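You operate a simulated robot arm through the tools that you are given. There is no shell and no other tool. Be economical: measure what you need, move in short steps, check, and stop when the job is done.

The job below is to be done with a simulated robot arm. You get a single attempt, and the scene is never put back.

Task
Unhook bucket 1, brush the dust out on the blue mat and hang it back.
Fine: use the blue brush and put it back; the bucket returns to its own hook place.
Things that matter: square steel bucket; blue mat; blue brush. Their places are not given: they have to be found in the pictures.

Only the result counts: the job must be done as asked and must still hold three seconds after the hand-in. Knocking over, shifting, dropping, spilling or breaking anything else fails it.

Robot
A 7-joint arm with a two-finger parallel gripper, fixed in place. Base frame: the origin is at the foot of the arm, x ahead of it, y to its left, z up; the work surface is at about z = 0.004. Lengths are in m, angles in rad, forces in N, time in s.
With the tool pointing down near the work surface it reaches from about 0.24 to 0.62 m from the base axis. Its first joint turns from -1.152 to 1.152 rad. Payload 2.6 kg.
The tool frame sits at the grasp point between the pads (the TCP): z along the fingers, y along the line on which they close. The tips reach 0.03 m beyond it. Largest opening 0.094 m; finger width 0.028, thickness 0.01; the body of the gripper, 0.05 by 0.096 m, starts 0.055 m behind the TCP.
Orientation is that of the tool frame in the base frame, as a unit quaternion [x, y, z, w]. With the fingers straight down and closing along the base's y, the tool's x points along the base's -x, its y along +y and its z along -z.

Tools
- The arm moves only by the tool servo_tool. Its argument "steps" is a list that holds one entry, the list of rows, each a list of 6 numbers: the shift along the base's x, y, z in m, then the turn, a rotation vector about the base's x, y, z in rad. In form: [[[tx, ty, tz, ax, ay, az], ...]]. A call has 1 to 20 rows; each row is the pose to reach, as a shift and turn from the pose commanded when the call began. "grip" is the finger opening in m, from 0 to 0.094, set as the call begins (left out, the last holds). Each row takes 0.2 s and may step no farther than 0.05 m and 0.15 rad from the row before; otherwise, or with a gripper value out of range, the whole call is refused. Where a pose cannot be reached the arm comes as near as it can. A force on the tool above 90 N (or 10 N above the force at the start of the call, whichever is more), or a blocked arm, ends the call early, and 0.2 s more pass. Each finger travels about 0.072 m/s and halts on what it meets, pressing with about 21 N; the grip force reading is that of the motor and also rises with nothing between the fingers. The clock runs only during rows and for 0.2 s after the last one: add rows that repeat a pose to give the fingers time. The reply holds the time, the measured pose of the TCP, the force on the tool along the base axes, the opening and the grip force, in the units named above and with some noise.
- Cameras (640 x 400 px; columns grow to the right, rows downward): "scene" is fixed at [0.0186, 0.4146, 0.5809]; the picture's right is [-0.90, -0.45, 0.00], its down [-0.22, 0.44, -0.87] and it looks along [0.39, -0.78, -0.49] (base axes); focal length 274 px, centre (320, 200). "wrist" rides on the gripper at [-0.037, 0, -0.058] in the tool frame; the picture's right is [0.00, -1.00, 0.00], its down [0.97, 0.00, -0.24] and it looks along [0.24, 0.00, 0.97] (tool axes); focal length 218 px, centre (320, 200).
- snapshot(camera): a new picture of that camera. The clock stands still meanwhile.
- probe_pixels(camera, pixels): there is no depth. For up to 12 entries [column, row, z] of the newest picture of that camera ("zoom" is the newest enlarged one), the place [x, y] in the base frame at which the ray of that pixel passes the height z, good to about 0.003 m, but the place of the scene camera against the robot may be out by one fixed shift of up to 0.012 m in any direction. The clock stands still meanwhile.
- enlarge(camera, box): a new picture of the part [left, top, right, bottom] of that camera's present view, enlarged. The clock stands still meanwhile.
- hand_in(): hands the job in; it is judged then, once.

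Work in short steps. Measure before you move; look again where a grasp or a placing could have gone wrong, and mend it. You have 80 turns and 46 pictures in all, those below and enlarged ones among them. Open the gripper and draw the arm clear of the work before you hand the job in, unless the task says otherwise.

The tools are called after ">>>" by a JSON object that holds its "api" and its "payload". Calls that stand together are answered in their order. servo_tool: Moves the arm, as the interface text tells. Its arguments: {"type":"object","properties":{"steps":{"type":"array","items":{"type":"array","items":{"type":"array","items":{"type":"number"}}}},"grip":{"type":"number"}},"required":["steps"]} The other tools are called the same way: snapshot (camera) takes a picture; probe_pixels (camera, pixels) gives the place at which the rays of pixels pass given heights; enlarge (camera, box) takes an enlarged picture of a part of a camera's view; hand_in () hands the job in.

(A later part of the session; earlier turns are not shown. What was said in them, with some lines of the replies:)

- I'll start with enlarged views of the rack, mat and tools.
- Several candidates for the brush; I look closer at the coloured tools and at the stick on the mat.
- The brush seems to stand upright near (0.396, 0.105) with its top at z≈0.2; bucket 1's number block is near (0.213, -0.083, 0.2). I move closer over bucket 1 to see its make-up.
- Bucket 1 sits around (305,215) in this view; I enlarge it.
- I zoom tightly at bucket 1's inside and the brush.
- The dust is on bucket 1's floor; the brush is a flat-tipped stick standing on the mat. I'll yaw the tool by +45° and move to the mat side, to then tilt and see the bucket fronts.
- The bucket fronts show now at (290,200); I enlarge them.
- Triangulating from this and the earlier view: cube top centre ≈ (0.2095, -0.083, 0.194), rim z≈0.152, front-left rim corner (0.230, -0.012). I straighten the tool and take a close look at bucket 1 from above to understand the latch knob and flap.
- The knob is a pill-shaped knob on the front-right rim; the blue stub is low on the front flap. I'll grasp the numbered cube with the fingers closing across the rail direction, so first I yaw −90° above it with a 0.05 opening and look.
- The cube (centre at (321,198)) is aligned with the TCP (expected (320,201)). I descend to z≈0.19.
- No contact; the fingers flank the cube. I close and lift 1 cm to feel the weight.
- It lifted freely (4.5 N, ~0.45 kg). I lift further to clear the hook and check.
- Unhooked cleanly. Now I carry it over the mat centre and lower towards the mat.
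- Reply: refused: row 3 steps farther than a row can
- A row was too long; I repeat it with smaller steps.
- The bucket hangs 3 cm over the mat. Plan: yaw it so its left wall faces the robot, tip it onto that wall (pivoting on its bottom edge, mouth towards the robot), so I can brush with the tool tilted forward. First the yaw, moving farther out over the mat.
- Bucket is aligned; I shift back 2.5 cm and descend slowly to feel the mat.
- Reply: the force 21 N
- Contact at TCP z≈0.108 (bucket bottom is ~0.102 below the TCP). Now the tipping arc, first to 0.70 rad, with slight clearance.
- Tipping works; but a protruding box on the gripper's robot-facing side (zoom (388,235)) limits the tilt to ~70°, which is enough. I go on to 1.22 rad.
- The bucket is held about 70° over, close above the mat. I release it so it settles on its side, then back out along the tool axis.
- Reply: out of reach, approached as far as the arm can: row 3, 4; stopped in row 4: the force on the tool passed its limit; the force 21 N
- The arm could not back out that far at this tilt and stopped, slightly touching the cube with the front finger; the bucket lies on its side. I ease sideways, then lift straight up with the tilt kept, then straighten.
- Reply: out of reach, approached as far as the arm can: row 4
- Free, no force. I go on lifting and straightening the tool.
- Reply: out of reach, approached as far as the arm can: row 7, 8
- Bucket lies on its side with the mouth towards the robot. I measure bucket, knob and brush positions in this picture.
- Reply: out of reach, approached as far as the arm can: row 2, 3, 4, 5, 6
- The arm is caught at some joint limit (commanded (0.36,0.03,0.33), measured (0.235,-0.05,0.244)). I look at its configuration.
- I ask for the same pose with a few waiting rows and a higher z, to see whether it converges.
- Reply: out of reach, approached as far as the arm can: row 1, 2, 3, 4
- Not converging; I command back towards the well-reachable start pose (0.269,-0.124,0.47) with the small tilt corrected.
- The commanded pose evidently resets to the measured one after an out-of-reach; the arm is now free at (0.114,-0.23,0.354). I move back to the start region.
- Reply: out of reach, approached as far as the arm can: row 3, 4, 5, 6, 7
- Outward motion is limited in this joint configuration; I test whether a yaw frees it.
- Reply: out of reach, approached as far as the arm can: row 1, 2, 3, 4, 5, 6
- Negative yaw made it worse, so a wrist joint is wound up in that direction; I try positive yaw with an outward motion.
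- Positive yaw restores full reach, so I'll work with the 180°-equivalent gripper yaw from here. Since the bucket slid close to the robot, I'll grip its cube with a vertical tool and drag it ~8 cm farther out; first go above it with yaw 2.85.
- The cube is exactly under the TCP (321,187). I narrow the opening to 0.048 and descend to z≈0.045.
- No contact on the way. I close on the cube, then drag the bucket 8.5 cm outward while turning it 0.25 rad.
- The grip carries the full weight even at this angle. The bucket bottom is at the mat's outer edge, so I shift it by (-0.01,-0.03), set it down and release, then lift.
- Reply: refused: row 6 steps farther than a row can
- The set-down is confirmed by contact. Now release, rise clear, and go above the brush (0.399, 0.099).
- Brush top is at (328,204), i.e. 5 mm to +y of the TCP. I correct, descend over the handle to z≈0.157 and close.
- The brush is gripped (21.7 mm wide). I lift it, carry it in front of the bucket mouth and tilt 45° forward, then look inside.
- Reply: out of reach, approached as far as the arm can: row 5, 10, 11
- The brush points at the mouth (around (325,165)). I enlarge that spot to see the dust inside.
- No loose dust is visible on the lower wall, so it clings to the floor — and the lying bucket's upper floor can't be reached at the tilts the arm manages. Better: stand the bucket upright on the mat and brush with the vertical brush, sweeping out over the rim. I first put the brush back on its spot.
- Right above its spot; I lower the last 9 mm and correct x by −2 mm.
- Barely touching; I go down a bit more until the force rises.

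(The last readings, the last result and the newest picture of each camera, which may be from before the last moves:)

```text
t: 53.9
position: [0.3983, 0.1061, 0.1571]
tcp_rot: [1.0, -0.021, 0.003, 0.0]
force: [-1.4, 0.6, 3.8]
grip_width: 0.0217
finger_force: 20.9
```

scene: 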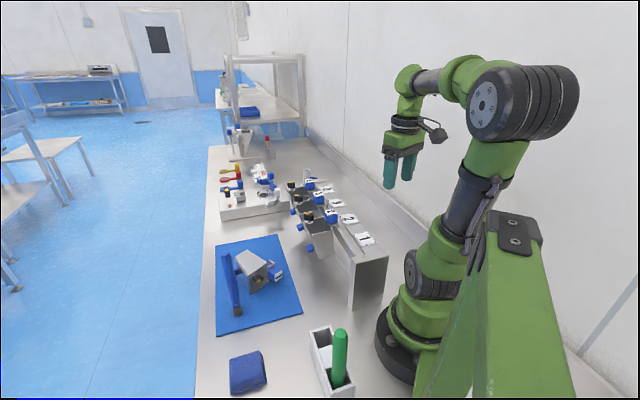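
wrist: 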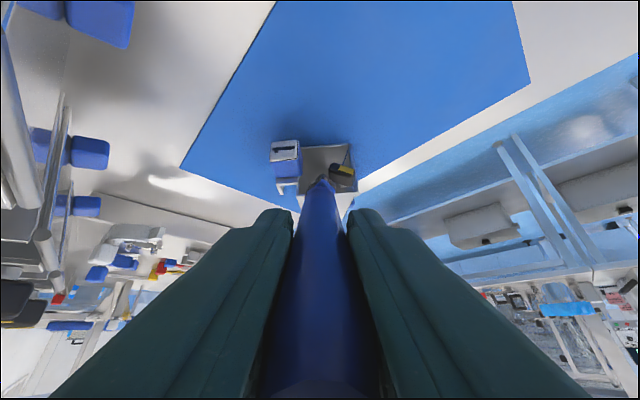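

The brush stands again (contact felt). I release it and rise straight up.

>>> {"api": "servo_tool", "payload": {"steps": [[[0, 0, 0.002, 0, 0, 0], [0, 0, 0.002, 0, 0, 0], [0, 0, 0.04, 0, 0, 0], [0, 0, 0.08, 0, 0, 0], [0, 0, 0.12, 0, 0, 0], [0.01, -0.04, 0.12, 0, 0, 0], [0.02, -0.08, 0.12, 0, 0, 0], [0.035, -0.12, 0.12, 0, 0, 0], [0.05, -0.16, 0.11, 0, 0, 0], [0.05, -0.16, 0.11, 0, 0, 0]]], "grip": 0.048}}

>>> {"api": "snapshot", "payload": {"camera": "wrist"}}

```text
t: 56.1
position: [0.4495, -0.0548, 0.2671]
tcp_rot: [1.0, -0.021, 0.002, 0.0]
force: [-0.5, 0.3, -0.6]
grip_width: 0.0479
finger_force: 0.2
```

```text
9 pictures are left
```

wrist: 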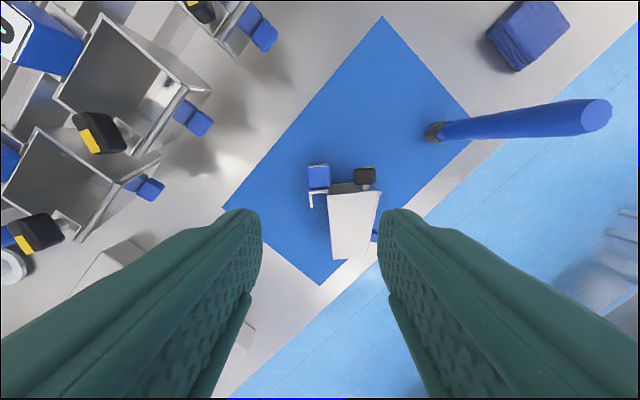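

Brush stands in place, cube is straight below the TCP. I tilt 1.2 rad forward at this height.

>>> {"api": "servo_tool", "payload": {"steps": [[[0, 0, 0, 0, -0.135, 0], [0, 0, -0.01, 0, -0.27, 0], [0, 0, -0.02, 0, -0.405, 0], [0, 0, -0.03, 0, -0.54, 0], [0, 0, -0.04, 0, -0.675, 0], [0, 0, -0.05, 0, -0.81, 0], [0, 0, -0.06, 0, -0.945, 0], [0, 0, -0.07, 0, -1.08, 0], [-0.005, 0, -0.08, 0, -1.2, 0], [-0.005, 0, -0.09, 0, -1.2, 0], [-0.005, 0, -0.09, 0, -1.2, 0]]]}}

```text
t: 58.5
position: [0.443, -0.0548, 0.176]
tcp_rot: [0.824, -0.018, 0.566, -0.012]
force: [0.3, -1.1, -0.4]
grip_width: 0.0481
finger_force: 0.0
out of reach, approached as far as the arm can: row 6, 7, 8
```

Tilted pose reached at (0.443,-0.055,0.176). I descend over the cube.

>>> {"api": "servo_tool", "payload": {"steps": [[[0, 0, -0.03, 0, 0, 0], [-0.002, 0, -0.06, 0, 0, 0], [-0.003, 0, -0.09, 0, 0, 0], [-0.003, 0, -0.11, 0, 0, 0], [-0.003, 0, -0.122, 0, 0, 0], [-0.003, 0, -0.122, 0, 0, 0]]]}}

```text
t: 59.6
position: [0.4414, -0.0602, 0.0712]
tcp_rot: [0.815, -0.02, 0.579, -0.009]
force: [-7.8, -1.3, 6.0]
grip_width: 0.0475
finger_force: 0.1
stopped in row 5: the force on the tool passed its limit (the readings are from after the stop); the commanded pose is now the measured one
```

The fingertips meet the bucket's rim; I rise a little, back off 1.2 cm and try again.

>>> {"api": "servo_tool", "payload": {"steps": [[[-0.004, 0.002, 0.008, 0, 0, 0], [-0.012, 0.005, 0.006, 0, 0, 0], [-0.013, 0.005, -0.006, 0, 0, 0], [-0.013, 0.005, -0.016, 0, 0, 0], [-0.013, 0.005, -0.022, 0, 0, 0], [-0.013, 0.005, -0.022, 0, 0, 0]]]}}

```text
t: 61.0
position: [0.4297, -0.0529, 0.0502]
tcp_rot: [0.816, -0.02, 0.578, -0.01]
force: [0.2, -0.1, -0.7]
grip_width: 0.0482
finger_force: 0.0
```

Clear now. I close on the cube and lift.

>>> {"api": "servo_tool", "payload": {"steps": [[[0, 0, 0, 0, 0, 0], [0, 0, 0, 0, 0, 0], [0, 0, 0, 0, 0, 0], [0.01, 0, 0.03, 0, 0, 0], [0.02, 0, 0.06, 0, 0, 0], [0.03, 0, 0.09, 0, 0, 0], [0.03, 0, 0.09, 0, 0, 0]]], "grip": 0.02}}

>>> {"api": "servo_tool", "payload": {"steps": [[[0.005, 0, 0.01, 0, 0.13, 0], [0.01, 0, 0.02, 0, 0.26, 0], [0.01, 0, 0.02, 0, 0.39, 0], [0.01, 0, 0.02, 0, 0.52, 0], [0.01, 0, 0.02, 0, 0.65, 0], [0.01, 0, 0.02, 0, 0.78, 0], [0.01, 0, 0.02, 0, 0.91, 0], [0.01, 0, 0.02, 0, 1.04, 0], [0.01, 0, 0.02, 0, 1.17, 0], [0.01, 0, 0.02, 0, 1.3, 0], [0.01, 0, 0.02, 0, 1.41, 0], [0.01, 0, 0.02, 0, 1.41, 0]]]}}

>>> {"api": "enlarge", "payload": {"camera": "scene", "box": [180, 170, 340, 330]}}

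```text
t: 62.6
position: [0.4585, -0.0548, 0.1412]
tcp_rot: [0.816, -0.019, 0.578, -0.01]
force: [-0.1, -0.3, -4.5]
grip_width: 0.0297
finger_force: 20.9
```

```text
t: 65.2
position: [0.4679, -0.0551, 0.1596]
tcp_rot: [0.996, -0.021, -0.089, 0.007]
force: [1.0, -0.8, -2.9]
grip_width: 0.0299
finger_force: 20.5
out of reach, approached as far as the arm can: row 4, 5
```

```text
2.50 times, centred on (260, 250) of scene
```

zoom: 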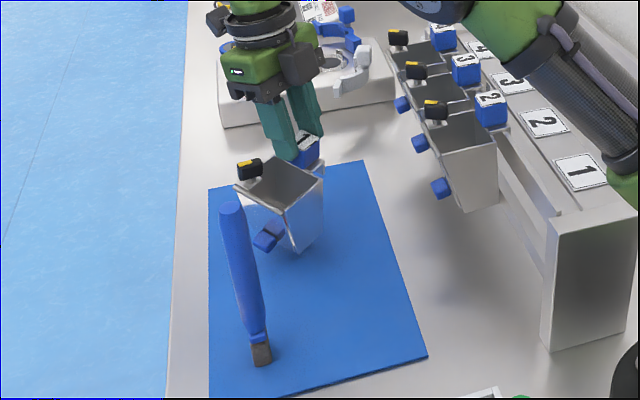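

Bucket is upright above the mat. I lower it until it touches.

>>> {"api": "servo_tool", "payload": {"steps": [[[0, 0, -0.015, 0, 0, 0], [0, 0, -0.025, 0, 0, 0], [0, 0, -0.03, 0, 0, 0], [0, 0, -0.035, 0, 0, 0], [0, 0, -0.04, 0, 0, 0], [0, 0, -0.044, 0, 0, 0]]]}}

```text
t: 66.6
position: [0.4741, -0.0588, 0.1266]
tcp_rot: [0.997, -0.021, -0.074, 0.011]
force: [11.8, -14.9, 70.3]
grip_width: 0.032
finger_force: 20.4
```

Firm contact (70 N); I back up 8 mm to relieve, then release.

>>> {"api": "servo_tool", "payload": {"steps": [[[0, 0, 0.005, 0, 0, 0], [0, 0, 0.008, 0, 0, 0]]]}}

>>> {"api": "servo_tool", "payload": {"steps": [[[0, 0, 0, 0, 0, 0], [0, 0, 0, 0, 0, 0], [-0.004, 0, 0.03, 0, -0.07, 0], [-0.004, 0, 0.07, 0, -0.14, 0], [-0.004, 0, 0.11, 0, -0.175, 0], [-0.004, 0, 0.15, 0, -0.175, 0], [-0.004, 0, 0.15, 0, -0.175, 0]]], "grip": 0.05}}

>>> {"api": "snapshot", "payload": {"camera": "wrist"}}

```text
t: 67.2
position: [0.472, -0.0548, 0.1292]
tcp_rot: [0.996, -0.021, -0.083, 0.006]
force: [9.9, -11.0, 37.2]
grip_width: 0.0312
finger_force: 21.0
```

```text
t: 68.8
position: [0.4622, -0.0559, 0.2727]
tcp_rot: [1.0, -0.021, -0.001, 0.004]
force: [0.7, -0.6, -0.4]
grip_width: 0.0498
finger_force: 0.0
```

```text
7 pictures are left
```

wrist: 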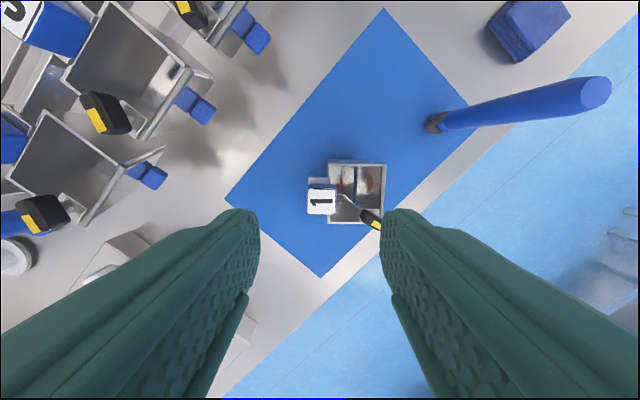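

The bucket stands upright, dust visible inside near (350,185). I measure mouth, floor and brush positions.

>>> {"api": "probe_pixels", "payload": {"camera": "wrist", "pixels": [[328, 161, 0.072], [386, 163, 0.072], [328, 223, 0.072], [386, 223, 0.072], [321, 203, 0.113], [351, 184, 0.012], [333, 200, 0.012], [368, 205, 0.012], [370, 218, 0.11], [597, 92, 0.2], [430, 126, 0.01]]}}

>>> {"api": "enlarge", "payload": {"camera": "wrist", "box": [295, 145, 405, 245]}}

```text
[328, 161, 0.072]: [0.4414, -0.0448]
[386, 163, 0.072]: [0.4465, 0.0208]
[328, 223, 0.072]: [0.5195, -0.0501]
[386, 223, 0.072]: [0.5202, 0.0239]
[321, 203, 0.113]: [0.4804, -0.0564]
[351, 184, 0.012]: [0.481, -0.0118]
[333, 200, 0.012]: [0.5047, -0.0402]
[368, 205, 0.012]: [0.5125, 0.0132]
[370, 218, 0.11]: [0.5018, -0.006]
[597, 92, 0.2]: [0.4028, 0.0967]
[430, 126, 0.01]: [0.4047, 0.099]
```

```text
4.00 times, centred on (350, 195) of wrist
```

zoom: 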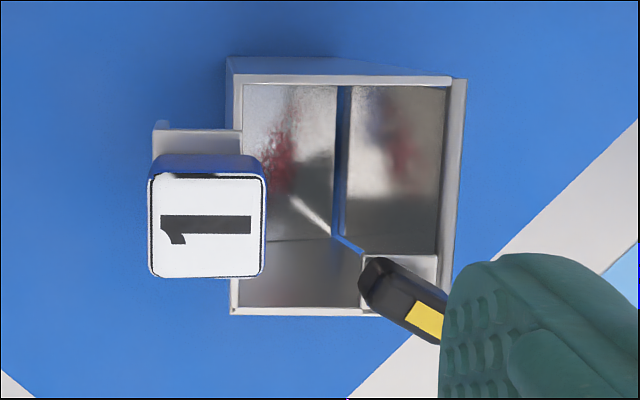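

Very telling: a gap shows between the floor (dust at zoom (280,165)) and the front flap, so sweeping toward the front (+y) pushes the dust out under the flap onto the mat. Now I fetch the brush again at (0.398, 0.1055).

>>> {"api": "servo_tool", "payload": {"steps": [[[-0.015, 0.04, 0.01, 0, 0, 0], [-0.03, 0.08, 0.01, 0, 0, 0], [-0.047, 0.12, 0.01, 0, 0, 0], [-0.063, 0.162, 0.01, 0, 0, 0], [-0.063, 0.162, -0.03, 0, 0, 0], [-0.063, 0.162, -0.07, 0, 0, 0], [-0.063, 0.162, -0.1, 0, 0, 0], [-0.063, 0.162, -0.115, 0, 0, 0], [-0.063, 0.162, -0.115, 0, 0, 0]]]}}

>>> {"api": "servo_tool", "payload": {"steps": [[[0, 0, 0, 0, 0, 0], [0, 0, 0, 0, 0, 0], [0, 0, 0, 0, 0, 0]]], "grip": 0.005}}

```text
t: 70.8
position: [0.405, 0.1075, 0.1575]
tcp_rot: [1.0, -0.022, -0.002, 0.004]
force: [0.0, 1.3, 0.3]
grip_width: 0.05
finger_force: 0.1
```

```text
t: 71.6
position: [0.404, 0.1072, 0.1575]
tcp_rot: [1.0, -0.022, 0.0, 0.004]
force: [-0.1, -0.2, 0.9]
grip_width: 0.0217
finger_force: 20.6
```

Gripped. I lift it, carry it over the mouth with the tip leaning toward the back wall, and lower until just above the floor.

>>> {"api": "servo_tool", "payload": {"steps": [[[0, 0, 0.04, 0, 0, 0], [0, 0, 0.08, 0, 0, 0], [0, 0, 0.12, 0, 0, 0], [0.02, -0.035, 0.13, -0.06, 0, 0], [0.04, -0.07, 0.13, -0.12, 0, 0], [0.068, -0.105, 0.13, -0.18, 0, 0], [0.068, -0.109, 0.11, -0.2, 0, 0], [0.068, -0.109, 0.08, -0.2, 0, 0], [0.068, -0.109, 0.05, -0.2, 0, 0], [0.068, -0.109, 0.02, -0.2, 0, 0], [0.068, -0.109, 0.012, -0.2, 0, 0], [0.068, -0.109, 0.012, -0.2, 0, 0]]]}}

```text
t: 74.2
position: [0.4703, -0.0008, 0.1706]
tcp_rot: [0.994, -0.021, 0.002, 0.103]
force: [0.3, 0.0, 0.2]
grip_width: 0.0218
finger_force: 20.6
```

Free so far. I lower in millimetre steps until the bristles touch the floor.

>>> {"api": "servo_tool", "payload": {"steps": [[[0, 0, -0.005, 0, 0, 0], [0, 0, -0.008, 0, 0, 0], [0, 0, -0.01, 0, 0, 0], [0, 0, -0.012, 0, 0, 0]]]}}

```text
t: 75.2
position: [0.4716, -0.0019, 0.1584]
tcp_rot: [0.994, -0.021, 0.001, 0.103]
force: [0.5, -0.3, -1.0]
grip_width: 0.0215
finger_force: 20.9
```

Still no contact at tip z≈0.010; two more millimetres, then a first sweep toward the front (+y).

>>> {"api": "servo_tool", "payload": {"steps": [[[0, 0, -0.002, 0, 0, 0], [0, 0, -0.003, 0, 0, 0], [0, 0.008, -0.003, 0, 0, 0], [0, 0.016, -0.003, 0, 0, 0], [0, 0.024, -0.003, 0, 0, 0], [0, 0.032, -0.003, 0, 0, 0], [0, 0.04, -0.003, 0, 0, 0], [0, 0.046, -0.003, 0, 0, 0]]]}}

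>>> {"api": "snapshot", "payload": {"camera": "scene"}}

```text
t: 77.0
position: [0.4701, 0.043, 0.1566]
tcp_rot: [0.994, -0.022, 0.001, 0.103]
force: [0.4, -4.9, 2.1]
grip_width: 0.0217
finger_force: 21.0
```

```text
5 pictures are left
```

scene: 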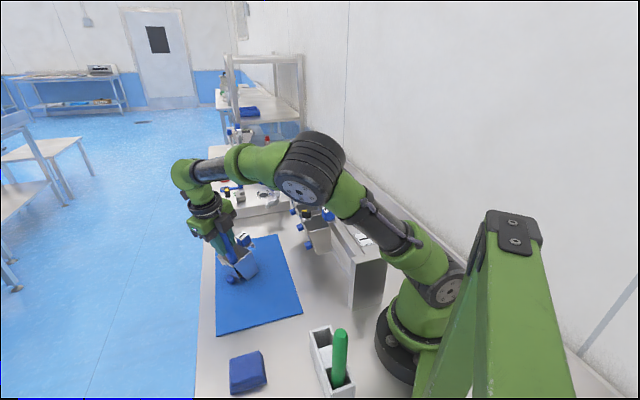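

The sweep met light flap resistance (5 N). I repeat strokes at neighbouring x positions, lifting on the way back.

>>> {"api": "servo_tool", "payload": {"steps": [[[0, 0, 0.015, 0, 0, 0], [-0.008, -0.046, 0.015, 0, 0, 0], [-0.008, -0.046, 0, 0, 0, 0], [-0.008, -0.034, 0, 0, 0, 0], [-0.008, -0.022, 0, 0, 0, 0], [-0.008, -0.01, 0, 0, 0, 0], [-0.008, 0, 0, 0, 0, 0], [0, 0, 0.015, 0, 0, 0], [0.008, -0.046, 0.015, 0, 0, 0], [0.008, -0.046, 0, 0, 0, 0], [0.008, -0.034, 0, 0, 0, 0], [0.008, -0.022, 0, 0, 0, 0], [0.008, -0.01, 0, 0, 0, 0], [0.008, 0, 0, 0, 0, 0], [0.004, 0, 0.015, 0, 0, 0]]]}}

```text
t: 80.2
position: [0.4729, 0.0454, 0.1707]
tcp_rot: [0.994, -0.021, 0.001, 0.104]
force: [-0.3, -0.9, -0.5]
grip_width: 0.0214
finger_force: 20.8
```

Now strokes on the far side with an additional forward tilt, so that the handle stays clear of the knob.

>>> {"api": "servo_tool", "payload": {"steps": [[[-0.01, -0.02, 0.005, 0, -0.08, 0], [-0.01, -0.046, 0.0, 0, -0.15, 0], [-0.01, -0.046, -0.0165, 0, -0.15, 0], [-0.01, -0.034, -0.0165, 0, -0.15, 0], [-0.01, -0.022, -0.0165, 0, -0.15, 0], [-0.01, -0.01, -0.0165, 0, -0.15, 0], [-0.01, -0.002, -0.0165, 0, -0.15, 0], [-0.01, -0.002, 0, 0, -0.15, 0], [-0.002, -0.046, 0, 0, -0.15, 0], [-0.002, -0.046, -0.0165, 0, -0.15, 0], [-0.002, -0.034, -0.0165, 0, -0.15, 0], [-0.002, -0.022, -0.0165, 0, -0.15, 0], [-0.002, -0.01, -0.0165, 0, -0.15, 0], [-0.002, -0.002, -0.0165, 0, -0.15, 0], [-0.006, -0.004, 0, 0, -0.15, 0]]]}}

>>> {"api": "enlarge", "payload": {"camera": "wrist", "box": [240, 130, 440, 280]}}

```text
t: 83.4
position: [0.469, 0.0395, 0.1698]
tcp_rot: [0.992, -0.03, 0.075, 0.102]
force: [0.4, -0.1, -0.5]
grip_width: 0.0215
finger_force: 21.4
```

```text
2.67 times, centred on (340, 205) of wrist
```

zoom: 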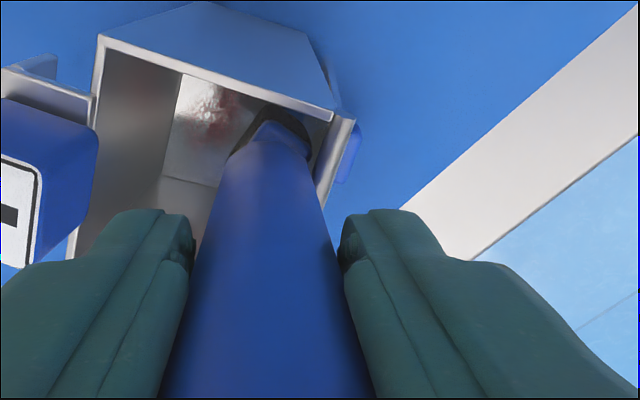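

Some dust remains near zoom (215,115), now fainter; the bucket turned slightly. I probe floor and dust positions in this view.

>>> {"api": "probe_pixels", "payload": {"camera": "zoom", "pixels": [[180, 75, 0.012], [163, 176, 0.012], [215, 185, 0.012], [215, 115, 0.012], [195, 110, 0.012], [240, 145, 0.012], [262, 110, 0.012], [100, 38, 0.072], [333, 118, 0.072], [285, 125, 0.03], [70, 240, 0.072]]}}

```text
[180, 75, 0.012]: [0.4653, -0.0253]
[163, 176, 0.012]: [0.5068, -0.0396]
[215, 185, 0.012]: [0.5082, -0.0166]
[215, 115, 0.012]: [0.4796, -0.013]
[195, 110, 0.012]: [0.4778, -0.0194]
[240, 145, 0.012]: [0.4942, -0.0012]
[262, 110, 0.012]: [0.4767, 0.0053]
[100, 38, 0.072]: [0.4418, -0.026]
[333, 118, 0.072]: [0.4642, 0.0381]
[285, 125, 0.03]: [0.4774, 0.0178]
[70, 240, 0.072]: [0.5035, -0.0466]
```

The dust lies on the near half of the floor, and the bucket has turned ~0.33 rad. I do a denser scrub along the bucket's own front direction, pressing slightly more, with shorter strokes.

>>> {"api": "servo_tool", "payload": {"steps": [[[0.01, -0.02, 0.01, 0, 0.08, 0], [0.014, -0.0316, 0.003, 0, 0.15, 0], [0.014, -0.0316, -0.0155, 0, 0.15, 0], [0.019, -0.0176, -0.0155, 0, 0.15, 0], [0.024, -0.0036, -0.0155, 0, 0.15, 0], [0.0195, -0.0336, -0.0155, 0, 0.15, 0], [0.0248, -0.0196, -0.0155, 0, 0.15, 0], [0.0298, -0.0056, -0.0155, 0, 0.15, 0], [0.0255, -0.0356, -0.0155, 0, 0.15, 0], [0.0305, -0.0216, -0.0155, 0, 0.15, 0], [0.0355, -0.0076, -0.0155, 0, 0.15, 0], [0.0195, -0.0336, -0.0155, 0, 0.15, 0], [0.0298, -0.0056, -0.0155, 0, 0.15, 0], [0.014, -0.0316, -0.0155, 0, 0.15, 0], [0.024, -0.0036, -0.0155, 0, 0.15, 0], [0.0195, -0.0336, -0.0155, 0, 0.15, 0], [0.0298, -0.0056, -0.0155, 0, 0.15, 0], [0.0255, -0.0156, 0.01, 0, 0.15, 0]]]}}

```text
t: 87.2
position: [0.4936, 0.0263, 0.1795]
tcp_rot: [0.994, -0.02, 0.0, 0.103]
force: [1.0, 0.4, -0.5]
grip_width: 0.0216
finger_force: 20.5
```

I lift the brush out and move aside so the wrist camera sees into the bucket.

>>> {"api": "servo_tool", "payload": {"steps": [[[0, 0, 0.04, 0, 0, 0], [0, 0, 0.08, 0, 0, 0], [0, 0.01, 0.12, 0.1, 0, 0], [0.006, 0.025, 0.13, 0.205, 0, 0], [0.006, 0.025, 0.13, 0.205, 0, 0]]]}}

>>> {"api": "enlarge", "payload": {"camera": "wrist", "box": [220, 100, 340, 220]}}

```text
t: 88.4
position: [0.5008, 0.0492, 0.3127]
tcp_rot: [1.0, -0.022, 0.0, 0.001]
force: [0.2, 0.1, -0.2]
grip_width: 0.0217
finger_force: 21.3
```

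```text
3.33 times, centred on (280, 160) of wrist
```

zoom: 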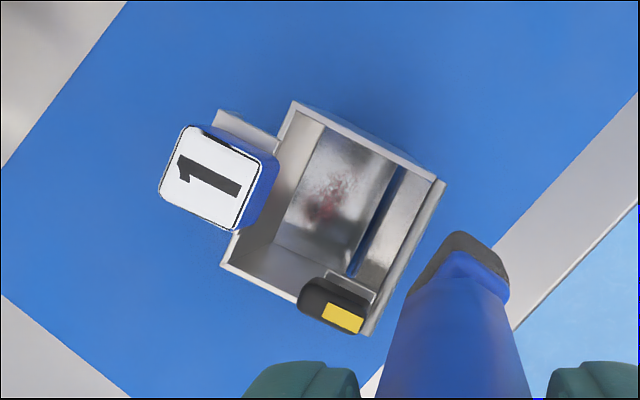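

Brushing works: the dust is reduced to faint speckles around zoom (325,195). I probe dust, floor and brush-tip positions to target the remainder.

>>> {"api": "probe_pixels", "payload": {"camera": "zoom", "pixels": [[317, 128, 0.012], [275, 245, 0.012], [345, 268, 0.012], [393, 165, 0.012], [325, 195, 0.012], [345, 170, 0.012], [310, 210, 0.012], [460, 245, 0.16], [470, 290, 0.17], [212, 178, 0.113], [416, 262, 0.16], [505, 275, 0.16]]}}

```text
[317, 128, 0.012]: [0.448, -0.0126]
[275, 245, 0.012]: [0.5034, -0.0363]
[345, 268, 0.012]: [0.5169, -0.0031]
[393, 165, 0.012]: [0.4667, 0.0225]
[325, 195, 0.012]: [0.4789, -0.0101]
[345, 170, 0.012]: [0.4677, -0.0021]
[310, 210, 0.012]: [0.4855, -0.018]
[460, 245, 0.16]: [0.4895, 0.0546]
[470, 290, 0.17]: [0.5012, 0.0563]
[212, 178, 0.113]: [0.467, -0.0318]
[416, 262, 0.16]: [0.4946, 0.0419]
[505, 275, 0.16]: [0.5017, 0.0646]
```

Dust centre ≈ (0.479,-0.010); the bristle is 24 mm wide along the bucket's front direction, so I scrub across it (along the bucket's width), in three overlapping lanes.

>>> {"api": "servo_tool", "payload": {"steps": [[[-0.0185, -0.0325, -0.03, -0.1, 0, 0], [-0.0185, -0.0325, -0.07, -0.2, 0, 0], [-0.0185, -0.0325, -0.11, -0.2, 0, 0], [-0.0185, -0.0325, -0.145, -0.2, 0, 0], [-0.0185, -0.0325, -0.159, -0.2, 0, 0], [-0.0367, -0.0243, -0.159, -0.2, 0, 0], [-0.0095, -0.0365, -0.159, -0.2, 0, 0], [-0.0367, -0.0243, -0.159, -0.2, 0, 0], [-0.0095, -0.0365, -0.159, -0.2, 0, 0], [-0.0333, -0.0171, -0.159, -0.2, 0, 0], [-0.0061, -0.0293, -0.159, -0.2, 0, 0], [-0.0333, -0.0171, -0.159, -0.2, 0, 0], [-0.0061, -0.0293, -0.159, -0.2, 0, 0], [-0.0392, -0.0297, -0.159, -0.2, 0, 0], [-0.012, -0.0419, -0.159, -0.2, 0, 0], [-0.0392, -0.0297, -0.159, -0.2, 0, 0], [-0.012, -0.0419, -0.159, -0.2, 0, 0], [-0.0367, -0.0243, -0.159, -0.2, 0, 0], [-0.0095, -0.0365, -0.159, -0.2, 0, 0], [-0.0185, -0.0325, -0.159, -0.2, 0, 0]]]}}

```text
t: 92.6
position: [0.4813, 0.0178, 0.1512]
tcp_rot: [0.995, -0.021, 0.002, 0.101]
force: [0.8, -0.1, -0.1]
grip_width: 0.0214
finger_force: 21.3
```

I repeat the scrub and finish with strokes toward the front flap.

>>> {"api": "servo_tool", "payload": {"steps": [[[-0.0182, 0.0082, 0.001, 0, 0, 0], [0.009, -0.004, 0.001, 0, 0, 0], [-0.0182, 0.0082, 0.001, 0, 0, 0], [0.009, -0.004, 0.001, 0, 0, 0], [-0.0207, 0.0028, 0.001, 0, 0, 0], [0.0065, -0.0094, 0.001, 0, 0, 0], [-0.0207, 0.0028, 0.001, 0, 0, 0], [0.0065, -0.0094, 0.001, 0, 0, 0], [-0.0148, 0.0154, 0.001, 0, 0, 0], [0.0124, 0.0032, 0.001, 0, 0, 0], [-0.018, -0.0006, 0.001, 0, 0, 0], [-0.008, 0.021, 0.001, 0, 0, 0], [-0.007, -0.0056, 0.001, 0, 0, 0], [0.003, 0.016, 0.001, 0, 0, 0], [0.0039, -0.0105, 0.001, 0, 0, 0], [0.014, 0.0111, 0.001, 0, 0, 0], [-0.007, -0.0056, 0.001, 0, 0, 0], [0.003, 0.016, 0.001, 0, 0, 0], [0.0, 0.008, 0.03, 0, 0, 0], [0.0, 0.008, 0.07, 0, 0, 0]]]}}

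>>> {"api": "servo_tool", "payload": {"steps": [[[0, 0, 0.04, 0, 0, 0], [0.01, 0.01, 0.08, 0.1, 0, 0], [0.0187, 0.0245, 0.09, 0.2, 0, 0], [0.0187, 0.0245, 0.09, 0.2, 0, 0]]]}}

>>> {"api": "enlarge", "payload": {"camera": "wrist", "box": [220, 100, 340, 220]}}

```text
t: 96.8
position: [0.4805, 0.0245, 0.2209]
tcp_rot: [0.995, -0.022, 0.001, 0.101]
force: [0.4, 0.6, 0.5]
grip_width: 0.0214
finger_force: 20.7
```

```text
t: 97.8
position: [0.5009, 0.0493, 0.3103]
tcp_rot: [1.0, -0.022, -0.001, 0.001]
force: [-1.1, 0.3, 0.0]
grip_width: 0.0215
finger_force: 21.2
```

```text
3.33 times, centred on (280, 160) of wrist
```

zoom: 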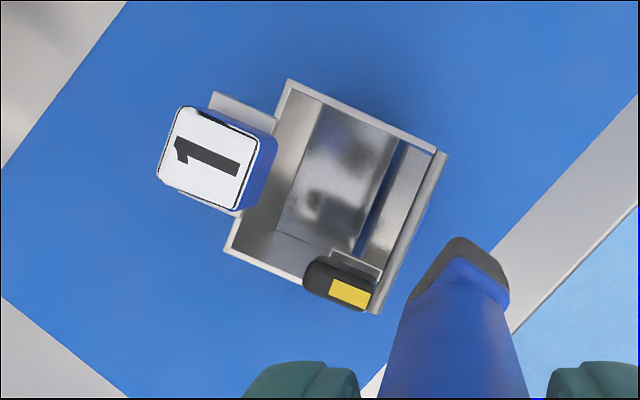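

The floor is clean now. I measure the cube's place and the bucket's heading from this picture.

>>> {"api": "probe_pixels", "payload": {"camera": "zoom", "pixels": [[208, 159, 0.113], [290, 82, 0.072], [437, 153, 0.072], [228, 249, 0.072], [182, 108, 0.113], [254, 136, 0.113], [160, 180, 0.113], [236, 208, 0.113], [372, 313, 0.072]]}}

>>> {"api": "servo_tool", "payload": {"steps": [[[-0.025, 0.015, 0, 0, 0, 0], [-0.05, 0.03, 0, 0, 0, 0], [-0.075, 0.045, 0, 0, 0, 0], [-0.098, 0.057, -0.03, 0, 0, 0], [-0.098, 0.057, -0.07, 0, 0, 0], [-0.098, 0.057, -0.11, 0, 0, 0], [-0.098, 0.057, -0.14, 0, 0, 0], [-0.098, 0.057, -0.145, 0, 0, 0], [-0.098, 0.057, -0.148, 0, 0, 0]]]}}

```text
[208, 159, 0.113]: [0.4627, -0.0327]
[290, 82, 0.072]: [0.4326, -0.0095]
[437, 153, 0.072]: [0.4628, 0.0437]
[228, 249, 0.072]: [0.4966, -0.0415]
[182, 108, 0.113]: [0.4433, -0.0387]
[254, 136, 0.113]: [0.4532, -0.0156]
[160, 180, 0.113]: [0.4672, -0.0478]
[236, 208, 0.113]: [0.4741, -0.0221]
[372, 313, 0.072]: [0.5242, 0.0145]
```

```text
t: 99.8
position: [0.4024, 0.1064, 0.1635]
tcp_rot: [1.0, -0.021, -0.001, 0.001]
force: [0.4, 0.1, 0.2]
grip_width: 0.0215
finger_force: 21.1
```

Brush is 6 mm above its spot; lower to contact.

>>> {"api": "servo_tool", "payload": {"steps": [[[0.0015, 0.0005, -0.003, 0, 0, 0], [0.0015, 0.0005, -0.005, 0, 0, 0], [0.0015, 0.0005, -0.006, 0, 0, 0], [0.0015, 0.0005, -0.007, 0, 0, 0]]]}}

```text
t: 100.8
position: [0.4024, 0.1094, 0.1568]
tcp_rot: [1.0, -0.023, 0.0, 0.0]
force: [0.3, 0.3, -0.3]
grip_width: 0.0214
finger_force: 21.6
```

No contact yet; a little further.

>>> {"api": "servo_tool", "payload": {"steps": [[[0, -0.001, -0.001, 0, 0, 0], [0, -0.001, -0.002, 0, 0, 0], [0, -0.001, -0.003, 0, 0, 0], [0, -0.001, -0.004, 0, 0, 0]]]}}

```text
t: 101.8
position: [0.4018, 0.1063, 0.1528]
tcp_rot: [1.0, -0.022, -0.002, 0.001]
force: [-0.3, -0.3, -0.3]
grip_width: 0.0213
finger_force: 21.3
```

>>> {"api": "servo_tool", "payload": {"steps": [[[0, 0, -0.001, 0, 0, 0], [0, 0, -0.002, 0, 0, 0], [0, 0, -0.003, 0, 0, 0], [0, 0, -0.004, 0, 0, 0], [0, 0, -0.005, 0, 0, 0]]]}}

```text
t: 103.0
position: [0.4027, 0.1081, 0.1472]
tcp_rot: [1.0, -0.021, -0.001, 0.002]
force: [0.3, -0.3, -0.8]
grip_width: 0.0215
finger_force: 21.1
```

Still free, so the brush has slid up a bit in the grip during scrubbing; I continue down in small steps.

>>> {"api": "servo_tool", "payload": {"steps": [[[0, 0, -0.001, 0, 0, 0], [0, 0, -0.002, 0, 0, 0], [0, 0, -0.003, 0, 0, 0], [0, 0, -0.004, 0, 0, 0], [0, 0, -0.005, 0, 0, 0], [0, 0, -0.006, 0, 0, 0]]]}}

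>>> {"api": "enlarge", "payload": {"camera": "scene", "box": [190, 200, 310, 340]}}

```text
t: 104.4
position: [0.4036, 0.1064, 0.1414]
tcp_rot: [1.0, -0.021, -0.001, 0.0]
force: [-1.3, -0.3, -0.5]
grip_width: 0.0211
finger_force: 21.5
```

```text
2.86 times, centred on (250, 270) of scene
```

zoom: 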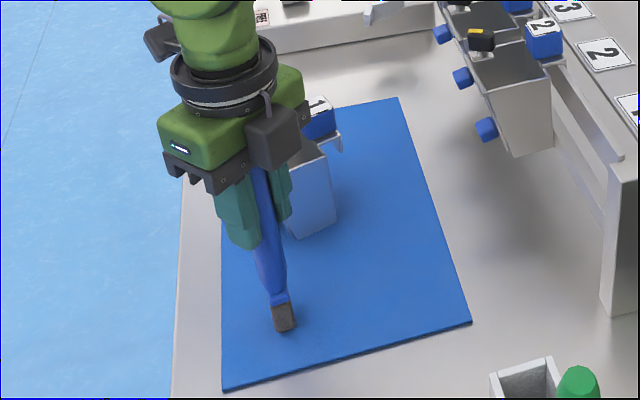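

The bristle bottom is back at its former picture spot (zoom (284,330)), so the brush stands on the mat. I release it, rise and go over the bucket's cube (0.462,-0.0315) with yaw −0.43.

>>> {"api": "servo_tool", "payload": {"steps": [[[0, 0, 0, 0, 0, 0], [0, 0, 0, 0, 0, 0], [0, 0, 0.04, 0, 0, 0], [0, 0, 0.08, 0, 0, 0], [0, 0, 0.12, 0, 0, 0], [0, 0, 0.15, 0, 0, 0], [0.012, -0.028, 0.15, 0, 0, -0.11], [0.028, -0.065, 0.15, 0, 0, -0.22], [0.043, -0.102, 0.14, 0, 0, -0.33], [0.0584, -0.138, 0.12, 0, 0, -0.43], [0.0584, -0.138, 0.12, 0, 0, -0.43]]], "grip": 0.05}}

>>> {"api": "snapshot", "payload": {"camera": "wrist"}}

```text
t: 106.8
position: [0.461, -0.0284, 0.2623]
tcp_rot: [0.972, -0.236, -0.001, 0.001]
force: [-0.4, 0.0, -0.2]
grip_width: 0.0496
finger_force: 0.1
```

```text
0 pictures are left
```

wrist: 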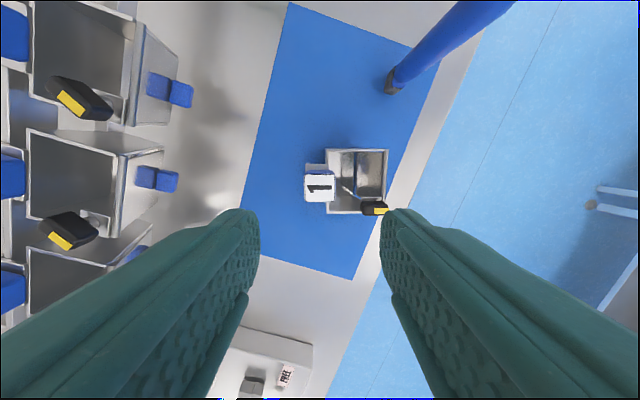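

Cube at (320,186) is exactly where the TCP points and the edges are parallel; brush stands. I descend to grasp height 0.109.

>>> {"api": "servo_tool", "payload": {"steps": [[[0, 0, -0.04, 0, 0, 0], [0, 0, -0.08, 0, 0, 0], [0, 0, -0.12, 0, 0, 0], [0, 0, -0.14, 0, 0, 0], [0, 0, -0.153, 0, 0, 0], [0, 0, -0.153, 0, 0, 0]]]}}

>>> {"api": "servo_tool", "payload": {"steps": [[[0, 0, 0, 0, 0, 0], [0, 0, 0, 0, 0, 0], [0, 0, 0, 0, 0, 0], [0, 0, 0.01, 0, 0, 0], [0, 0, 0.02, 0, 0, 0], [0, 0, 0.02, 0, 0, 0]]], "grip": 0.01}}

```text
t: 108.2
position: [0.4604, -0.0319, 0.1074]
tcp_rot: [0.972, -0.235, -0.001, 0.0]
force: [0.1, -0.3, 1.2]
grip_width: 0.05
finger_force: 0.0
```

```text
t: 109.6
position: [0.4613, -0.0324, 0.1282]
tcp_rot: [0.972, -0.234, -0.002, 0.0]
force: [-0.1, -0.3, -3.3]
grip_width: 0.0345
finger_force: 20.8
```

Same grip width (0.0345) as at the unhooking. I carry it to the approach point in front of hook 1 with yaw 2.377.

>>> {"api": "servo_tool", "payload": {"steps": [[[0, 0, 0.045, 0, 0, 0], [0, 0, 0.09, 0, 0, 0], [-0.01, 0, 0.13, 0, 0, 0], [-0.03, 0.002, 0.165, 0, 0, -0.06], [-0.07, 0.005, 0.172, 0, 0, -0.12], [-0.11, 0.01, 0.172, 0, 0, -0.18], [-0.15, 0.015, 0.172, 0, 0, -0.24], [-0.182, 0.0195, 0.172, 0, 0, -0.292], [-0.182, 0.0195, 0.172, 0, 0, -0.292], [-0.182, 0.0195, 0.172, 0, 0, -0.292]]]}}

```text
t: 111.8
position: [0.2793, -0.0115, 0.3002]
tcp_rot: [0.928, -0.373, 0.0, 0.001]
force: [0.2, -0.5, -3.6]
grip_width: 0.0343
finger_force: 21.3
```

Orientation matches the unhooking pose. I move above the hook place (G + 0.05) and check the pose.

>>> {"api": "servo_tool", "payload": {"steps": [[[-0.03, -0.03, 0, 0, 0, 0], [-0.05, -0.05, -0.01, 0, 0, 0], [-0.0705, -0.071, -0.025, 0, 0, 0], [-0.0705, -0.071, -0.045, 0, 0, 0], [-0.0705, -0.071, -0.06, 0, 0, 0], [-0.0705, -0.071, -0.06, 0, 0, 0], [-0.0705, -0.071, -0.06, 0, 0, 0]]]}}

```text
t: 113.4
position: [0.2095, -0.0828, 0.2407]
tcp_rot: [0.928, -0.373, -0.001, 0.0]
force: [-0.3, -0.3, -4.1]
grip_width: 0.0346
finger_force: 21.1
```

On target within a millimetre. I lower to just above the hook height.

>>> {"api": "servo_tool", "payload": {"steps": [[[-0.0005, 0, -0.015, 0, 0, 0], [-0.0005, 0, -0.03, 0, 0, 0], [-0.0005, 0, -0.04, 0, 0, 0], [-0.0005, 0, -0.044, 0, 0, 0], [-0.0005, 0, -0.044, 0, 0, 0]]]}}

```text
t: 114.6
position: [0.2096, -0.0829, 0.1963]
tcp_rot: [0.927, -0.374, -0.001, 0.001]
force: [-2.6, 3.3, 13.8]
grip_width: 0.0343
finger_force: 20.7
```

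Contact 8 mm too high, with a sideways push to the left along the rail (−x,+y). I raise, shift 2 mm that way and try again.

>>> {"api": "servo_tool", "payload": {"steps": [[[0, 0, 0.008, 0, 0, 0], [-0.0015, 0.0015, 0.008, 0, 0, 0], [-0.0015, 0.0015, 0.002, 0, 0, 0], [-0.0015, 0.0015, -0.002, 0, 0, 0], [-0.0015, 0.0015, -0.004, 0, 0, 0], [-0.0015, 0.0015, -0.006, 0, 0, 0], [-0.0015, 0.0015, -0.008, 0, 0, 0]]]}}

```text
t: 116.2
position: [0.2077, -0.0813, 0.1881]
tcp_rot: [0.927, -0.374, -0.001, 0.001]
force: [-0.5, -3.9, 17.4]
grip_width: 0.0345
finger_force: 20.9
```

It went down to z=0.188, the original seat height. A tiny outward tug (3 mm) tests whether it is hooked.

>>> {"api": "servo_tool", "payload": {"steps": [[[0, 0, 0.001, 0, 0, 0], [0.001, 0.001, 0.001, 0, 0, 0], [0.0025, 0.0025, 0.001, 0, 0, 0], [0.0025, 0.0025, 0.001, 0, 0, 0]]]}}

```text
t: 117.2
position: [0.2107, -0.0778, 0.1889]
tcp_rot: [0.928, -0.372, -0.002, 0.0]
force: [0.5, 0.1, -4.4]
grip_width: 0.0345
finger_force: 20.7
```

No resistance yet, though that might be play. I lower 1 mm again and tug a bit further to verify engagement.

>>> {"api": "servo_tool", "payload": {"steps": [[[0, 0, -0.001, 0, 0, 0], [0.0015, 0.0015, -0.001, 0, 0, 0], [0.003, 0.003, -0.001, 0, 0, 0], [0.0045, 0.0045, -0.001, 0, 0, 0], [0.0045, 0.0045, -0.001, 0, 0, 0]]]}}

```text
t: 118.4
position: [0.2129, -0.0768, 0.1874]
tcp_rot: [0.929, -0.371, -0.005, 0.007]
force: [-30.8, -22.8, 11.2]
grip_width: 0.0366
finger_force: 20.2
```

Strong resistance (38 N): the bucket is hooked. I return to the seat position and release.

>>> {"api": "servo_tool", "payload": {"steps": [[[-0.003, -0.003, 0, 0, 0, 0], [-0.007, -0.007, 0, 0, 0, 0], [-0.007, -0.007, 0, 0, 0, 0]]]}}

```text
t: 119.2
position: [0.2086, -0.08, 0.188]
tcp_rot: [0.928, -0.373, -0.001, -0.001]
force: [0.2, 0.4, -3.1]
grip_width: 0.0342
finger_force: 21.3
```

A last millimetre inward and down to rest the weight.

>>> {"api": "servo_tool", "payload": {"steps": [[[-0.0008, -0.0012, 0, 0, 0, 0], [-0.0008, -0.0012, -0.0007, 0, 0, 0], [-0.0008, -0.0012, -0.0014, 0, 0, 0]]]}}

```text
t: 120.0
position: [0.2061, -0.0834, 0.1881]
tcp_rot: [0.928, -0.373, -0.001, 0.001]
force: [-0.6, -1.4, -4.4]
grip_width: 0.0344
finger_force: 21.0
```

Weight still on the gripper; slightly lower.

>>> {"api": "servo_tool", "payload": {"steps": [[[0.0005, 0.0005, -0.0008, 0, 0, 0], [0.0005, 0.0005, -0.0015, 0, 0, 0], [0.0005, 0.0005, -0.002, 0, 0, 0]]]}}

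```text
t: 120.8
position: [0.2069, -0.083, 0.1841]
tcp_rot: [0.927, -0.374, -0.002, 0.0]
force: [-3.3, -4.1, -2.5]
grip_width: 0.0343
finger_force: 20.7
5 turns are left
```

Partly supported now; one more millimetre down.

>>> {"api": "servo_tool", "payload": {"steps": [[[0.0005, 0.0005, -0.0008, 0, 0, 0], [0.0005, 0.0005, -0.0014, 0, 0, 0]]]}}

```text
t: 121.4
position: [0.2074, -0.0824, 0.1835]
tcp_rot: [0.928, -0.373, -0.001, 0.001]
force: [-11.8, -11.6, 2.5]
grip_width: 0.0344
finger_force: 21.7
4 turns are left
```

The hook now carries the weight. I open, wait, and rise straight up clear of the work.

>>> {"api": "servo_tool", "payload": {"steps": [[[0, 0, 0, 0, 0, 0], [0, 0, 0, 0, 0, 0], [0, 0, 0, 0, 0, 0], [0, 0, 0.02, 0, 0, 0], [0, 0, 0.05, 0, 0, 0], [0, 0, 0.09, 0, 0, 0], [0, 0, 0.13, 0, 0, 0], [0, 0, 0.17, 0, 0, 0], [0, 0, 0.2, 0, 0, 0], [0, 0, 0.2, 0, 0, 0]]], "grip": 0.05}}

```text
t: 123.6
position: [0.2089, -0.0816, 0.3832]
tcp_rot: [0.928, -0.373, -0.001, 0.001]
force: [-0.6, 0.1, -0.2]
grip_width: 0.05
finger_force: 0.0
3 turns are left
```

The gripper came away freely with no load, the arm is clear, the brush is back in place and the bucket is on its hook. I hand in.

>>> {"api": "hand_in", "payload": {}}

```text
The job is handed in.
```

I brushed bucket 1 clean on the blue mat, hung it back on its own hook and stood the blue brush back at its spot on the mat. The job is handed in.

- **Dust:** the last picture into the bucket showed a clean floor. I never saw any dust on the mat itself.
- **Hook:** I had no pictures left to check the hanging. Before letting go I tugged the bucket and it held at about 38 N, and the hook was carrying its weight when I opened the gripper.
- **Brush:** it was standing in the last picture. I felt no clear contact when setting it down, and judged its position from the picture.
- **Rough spot:** while standing the bucket up on the mat I pressed it down with about 70 N. I saw no damage.
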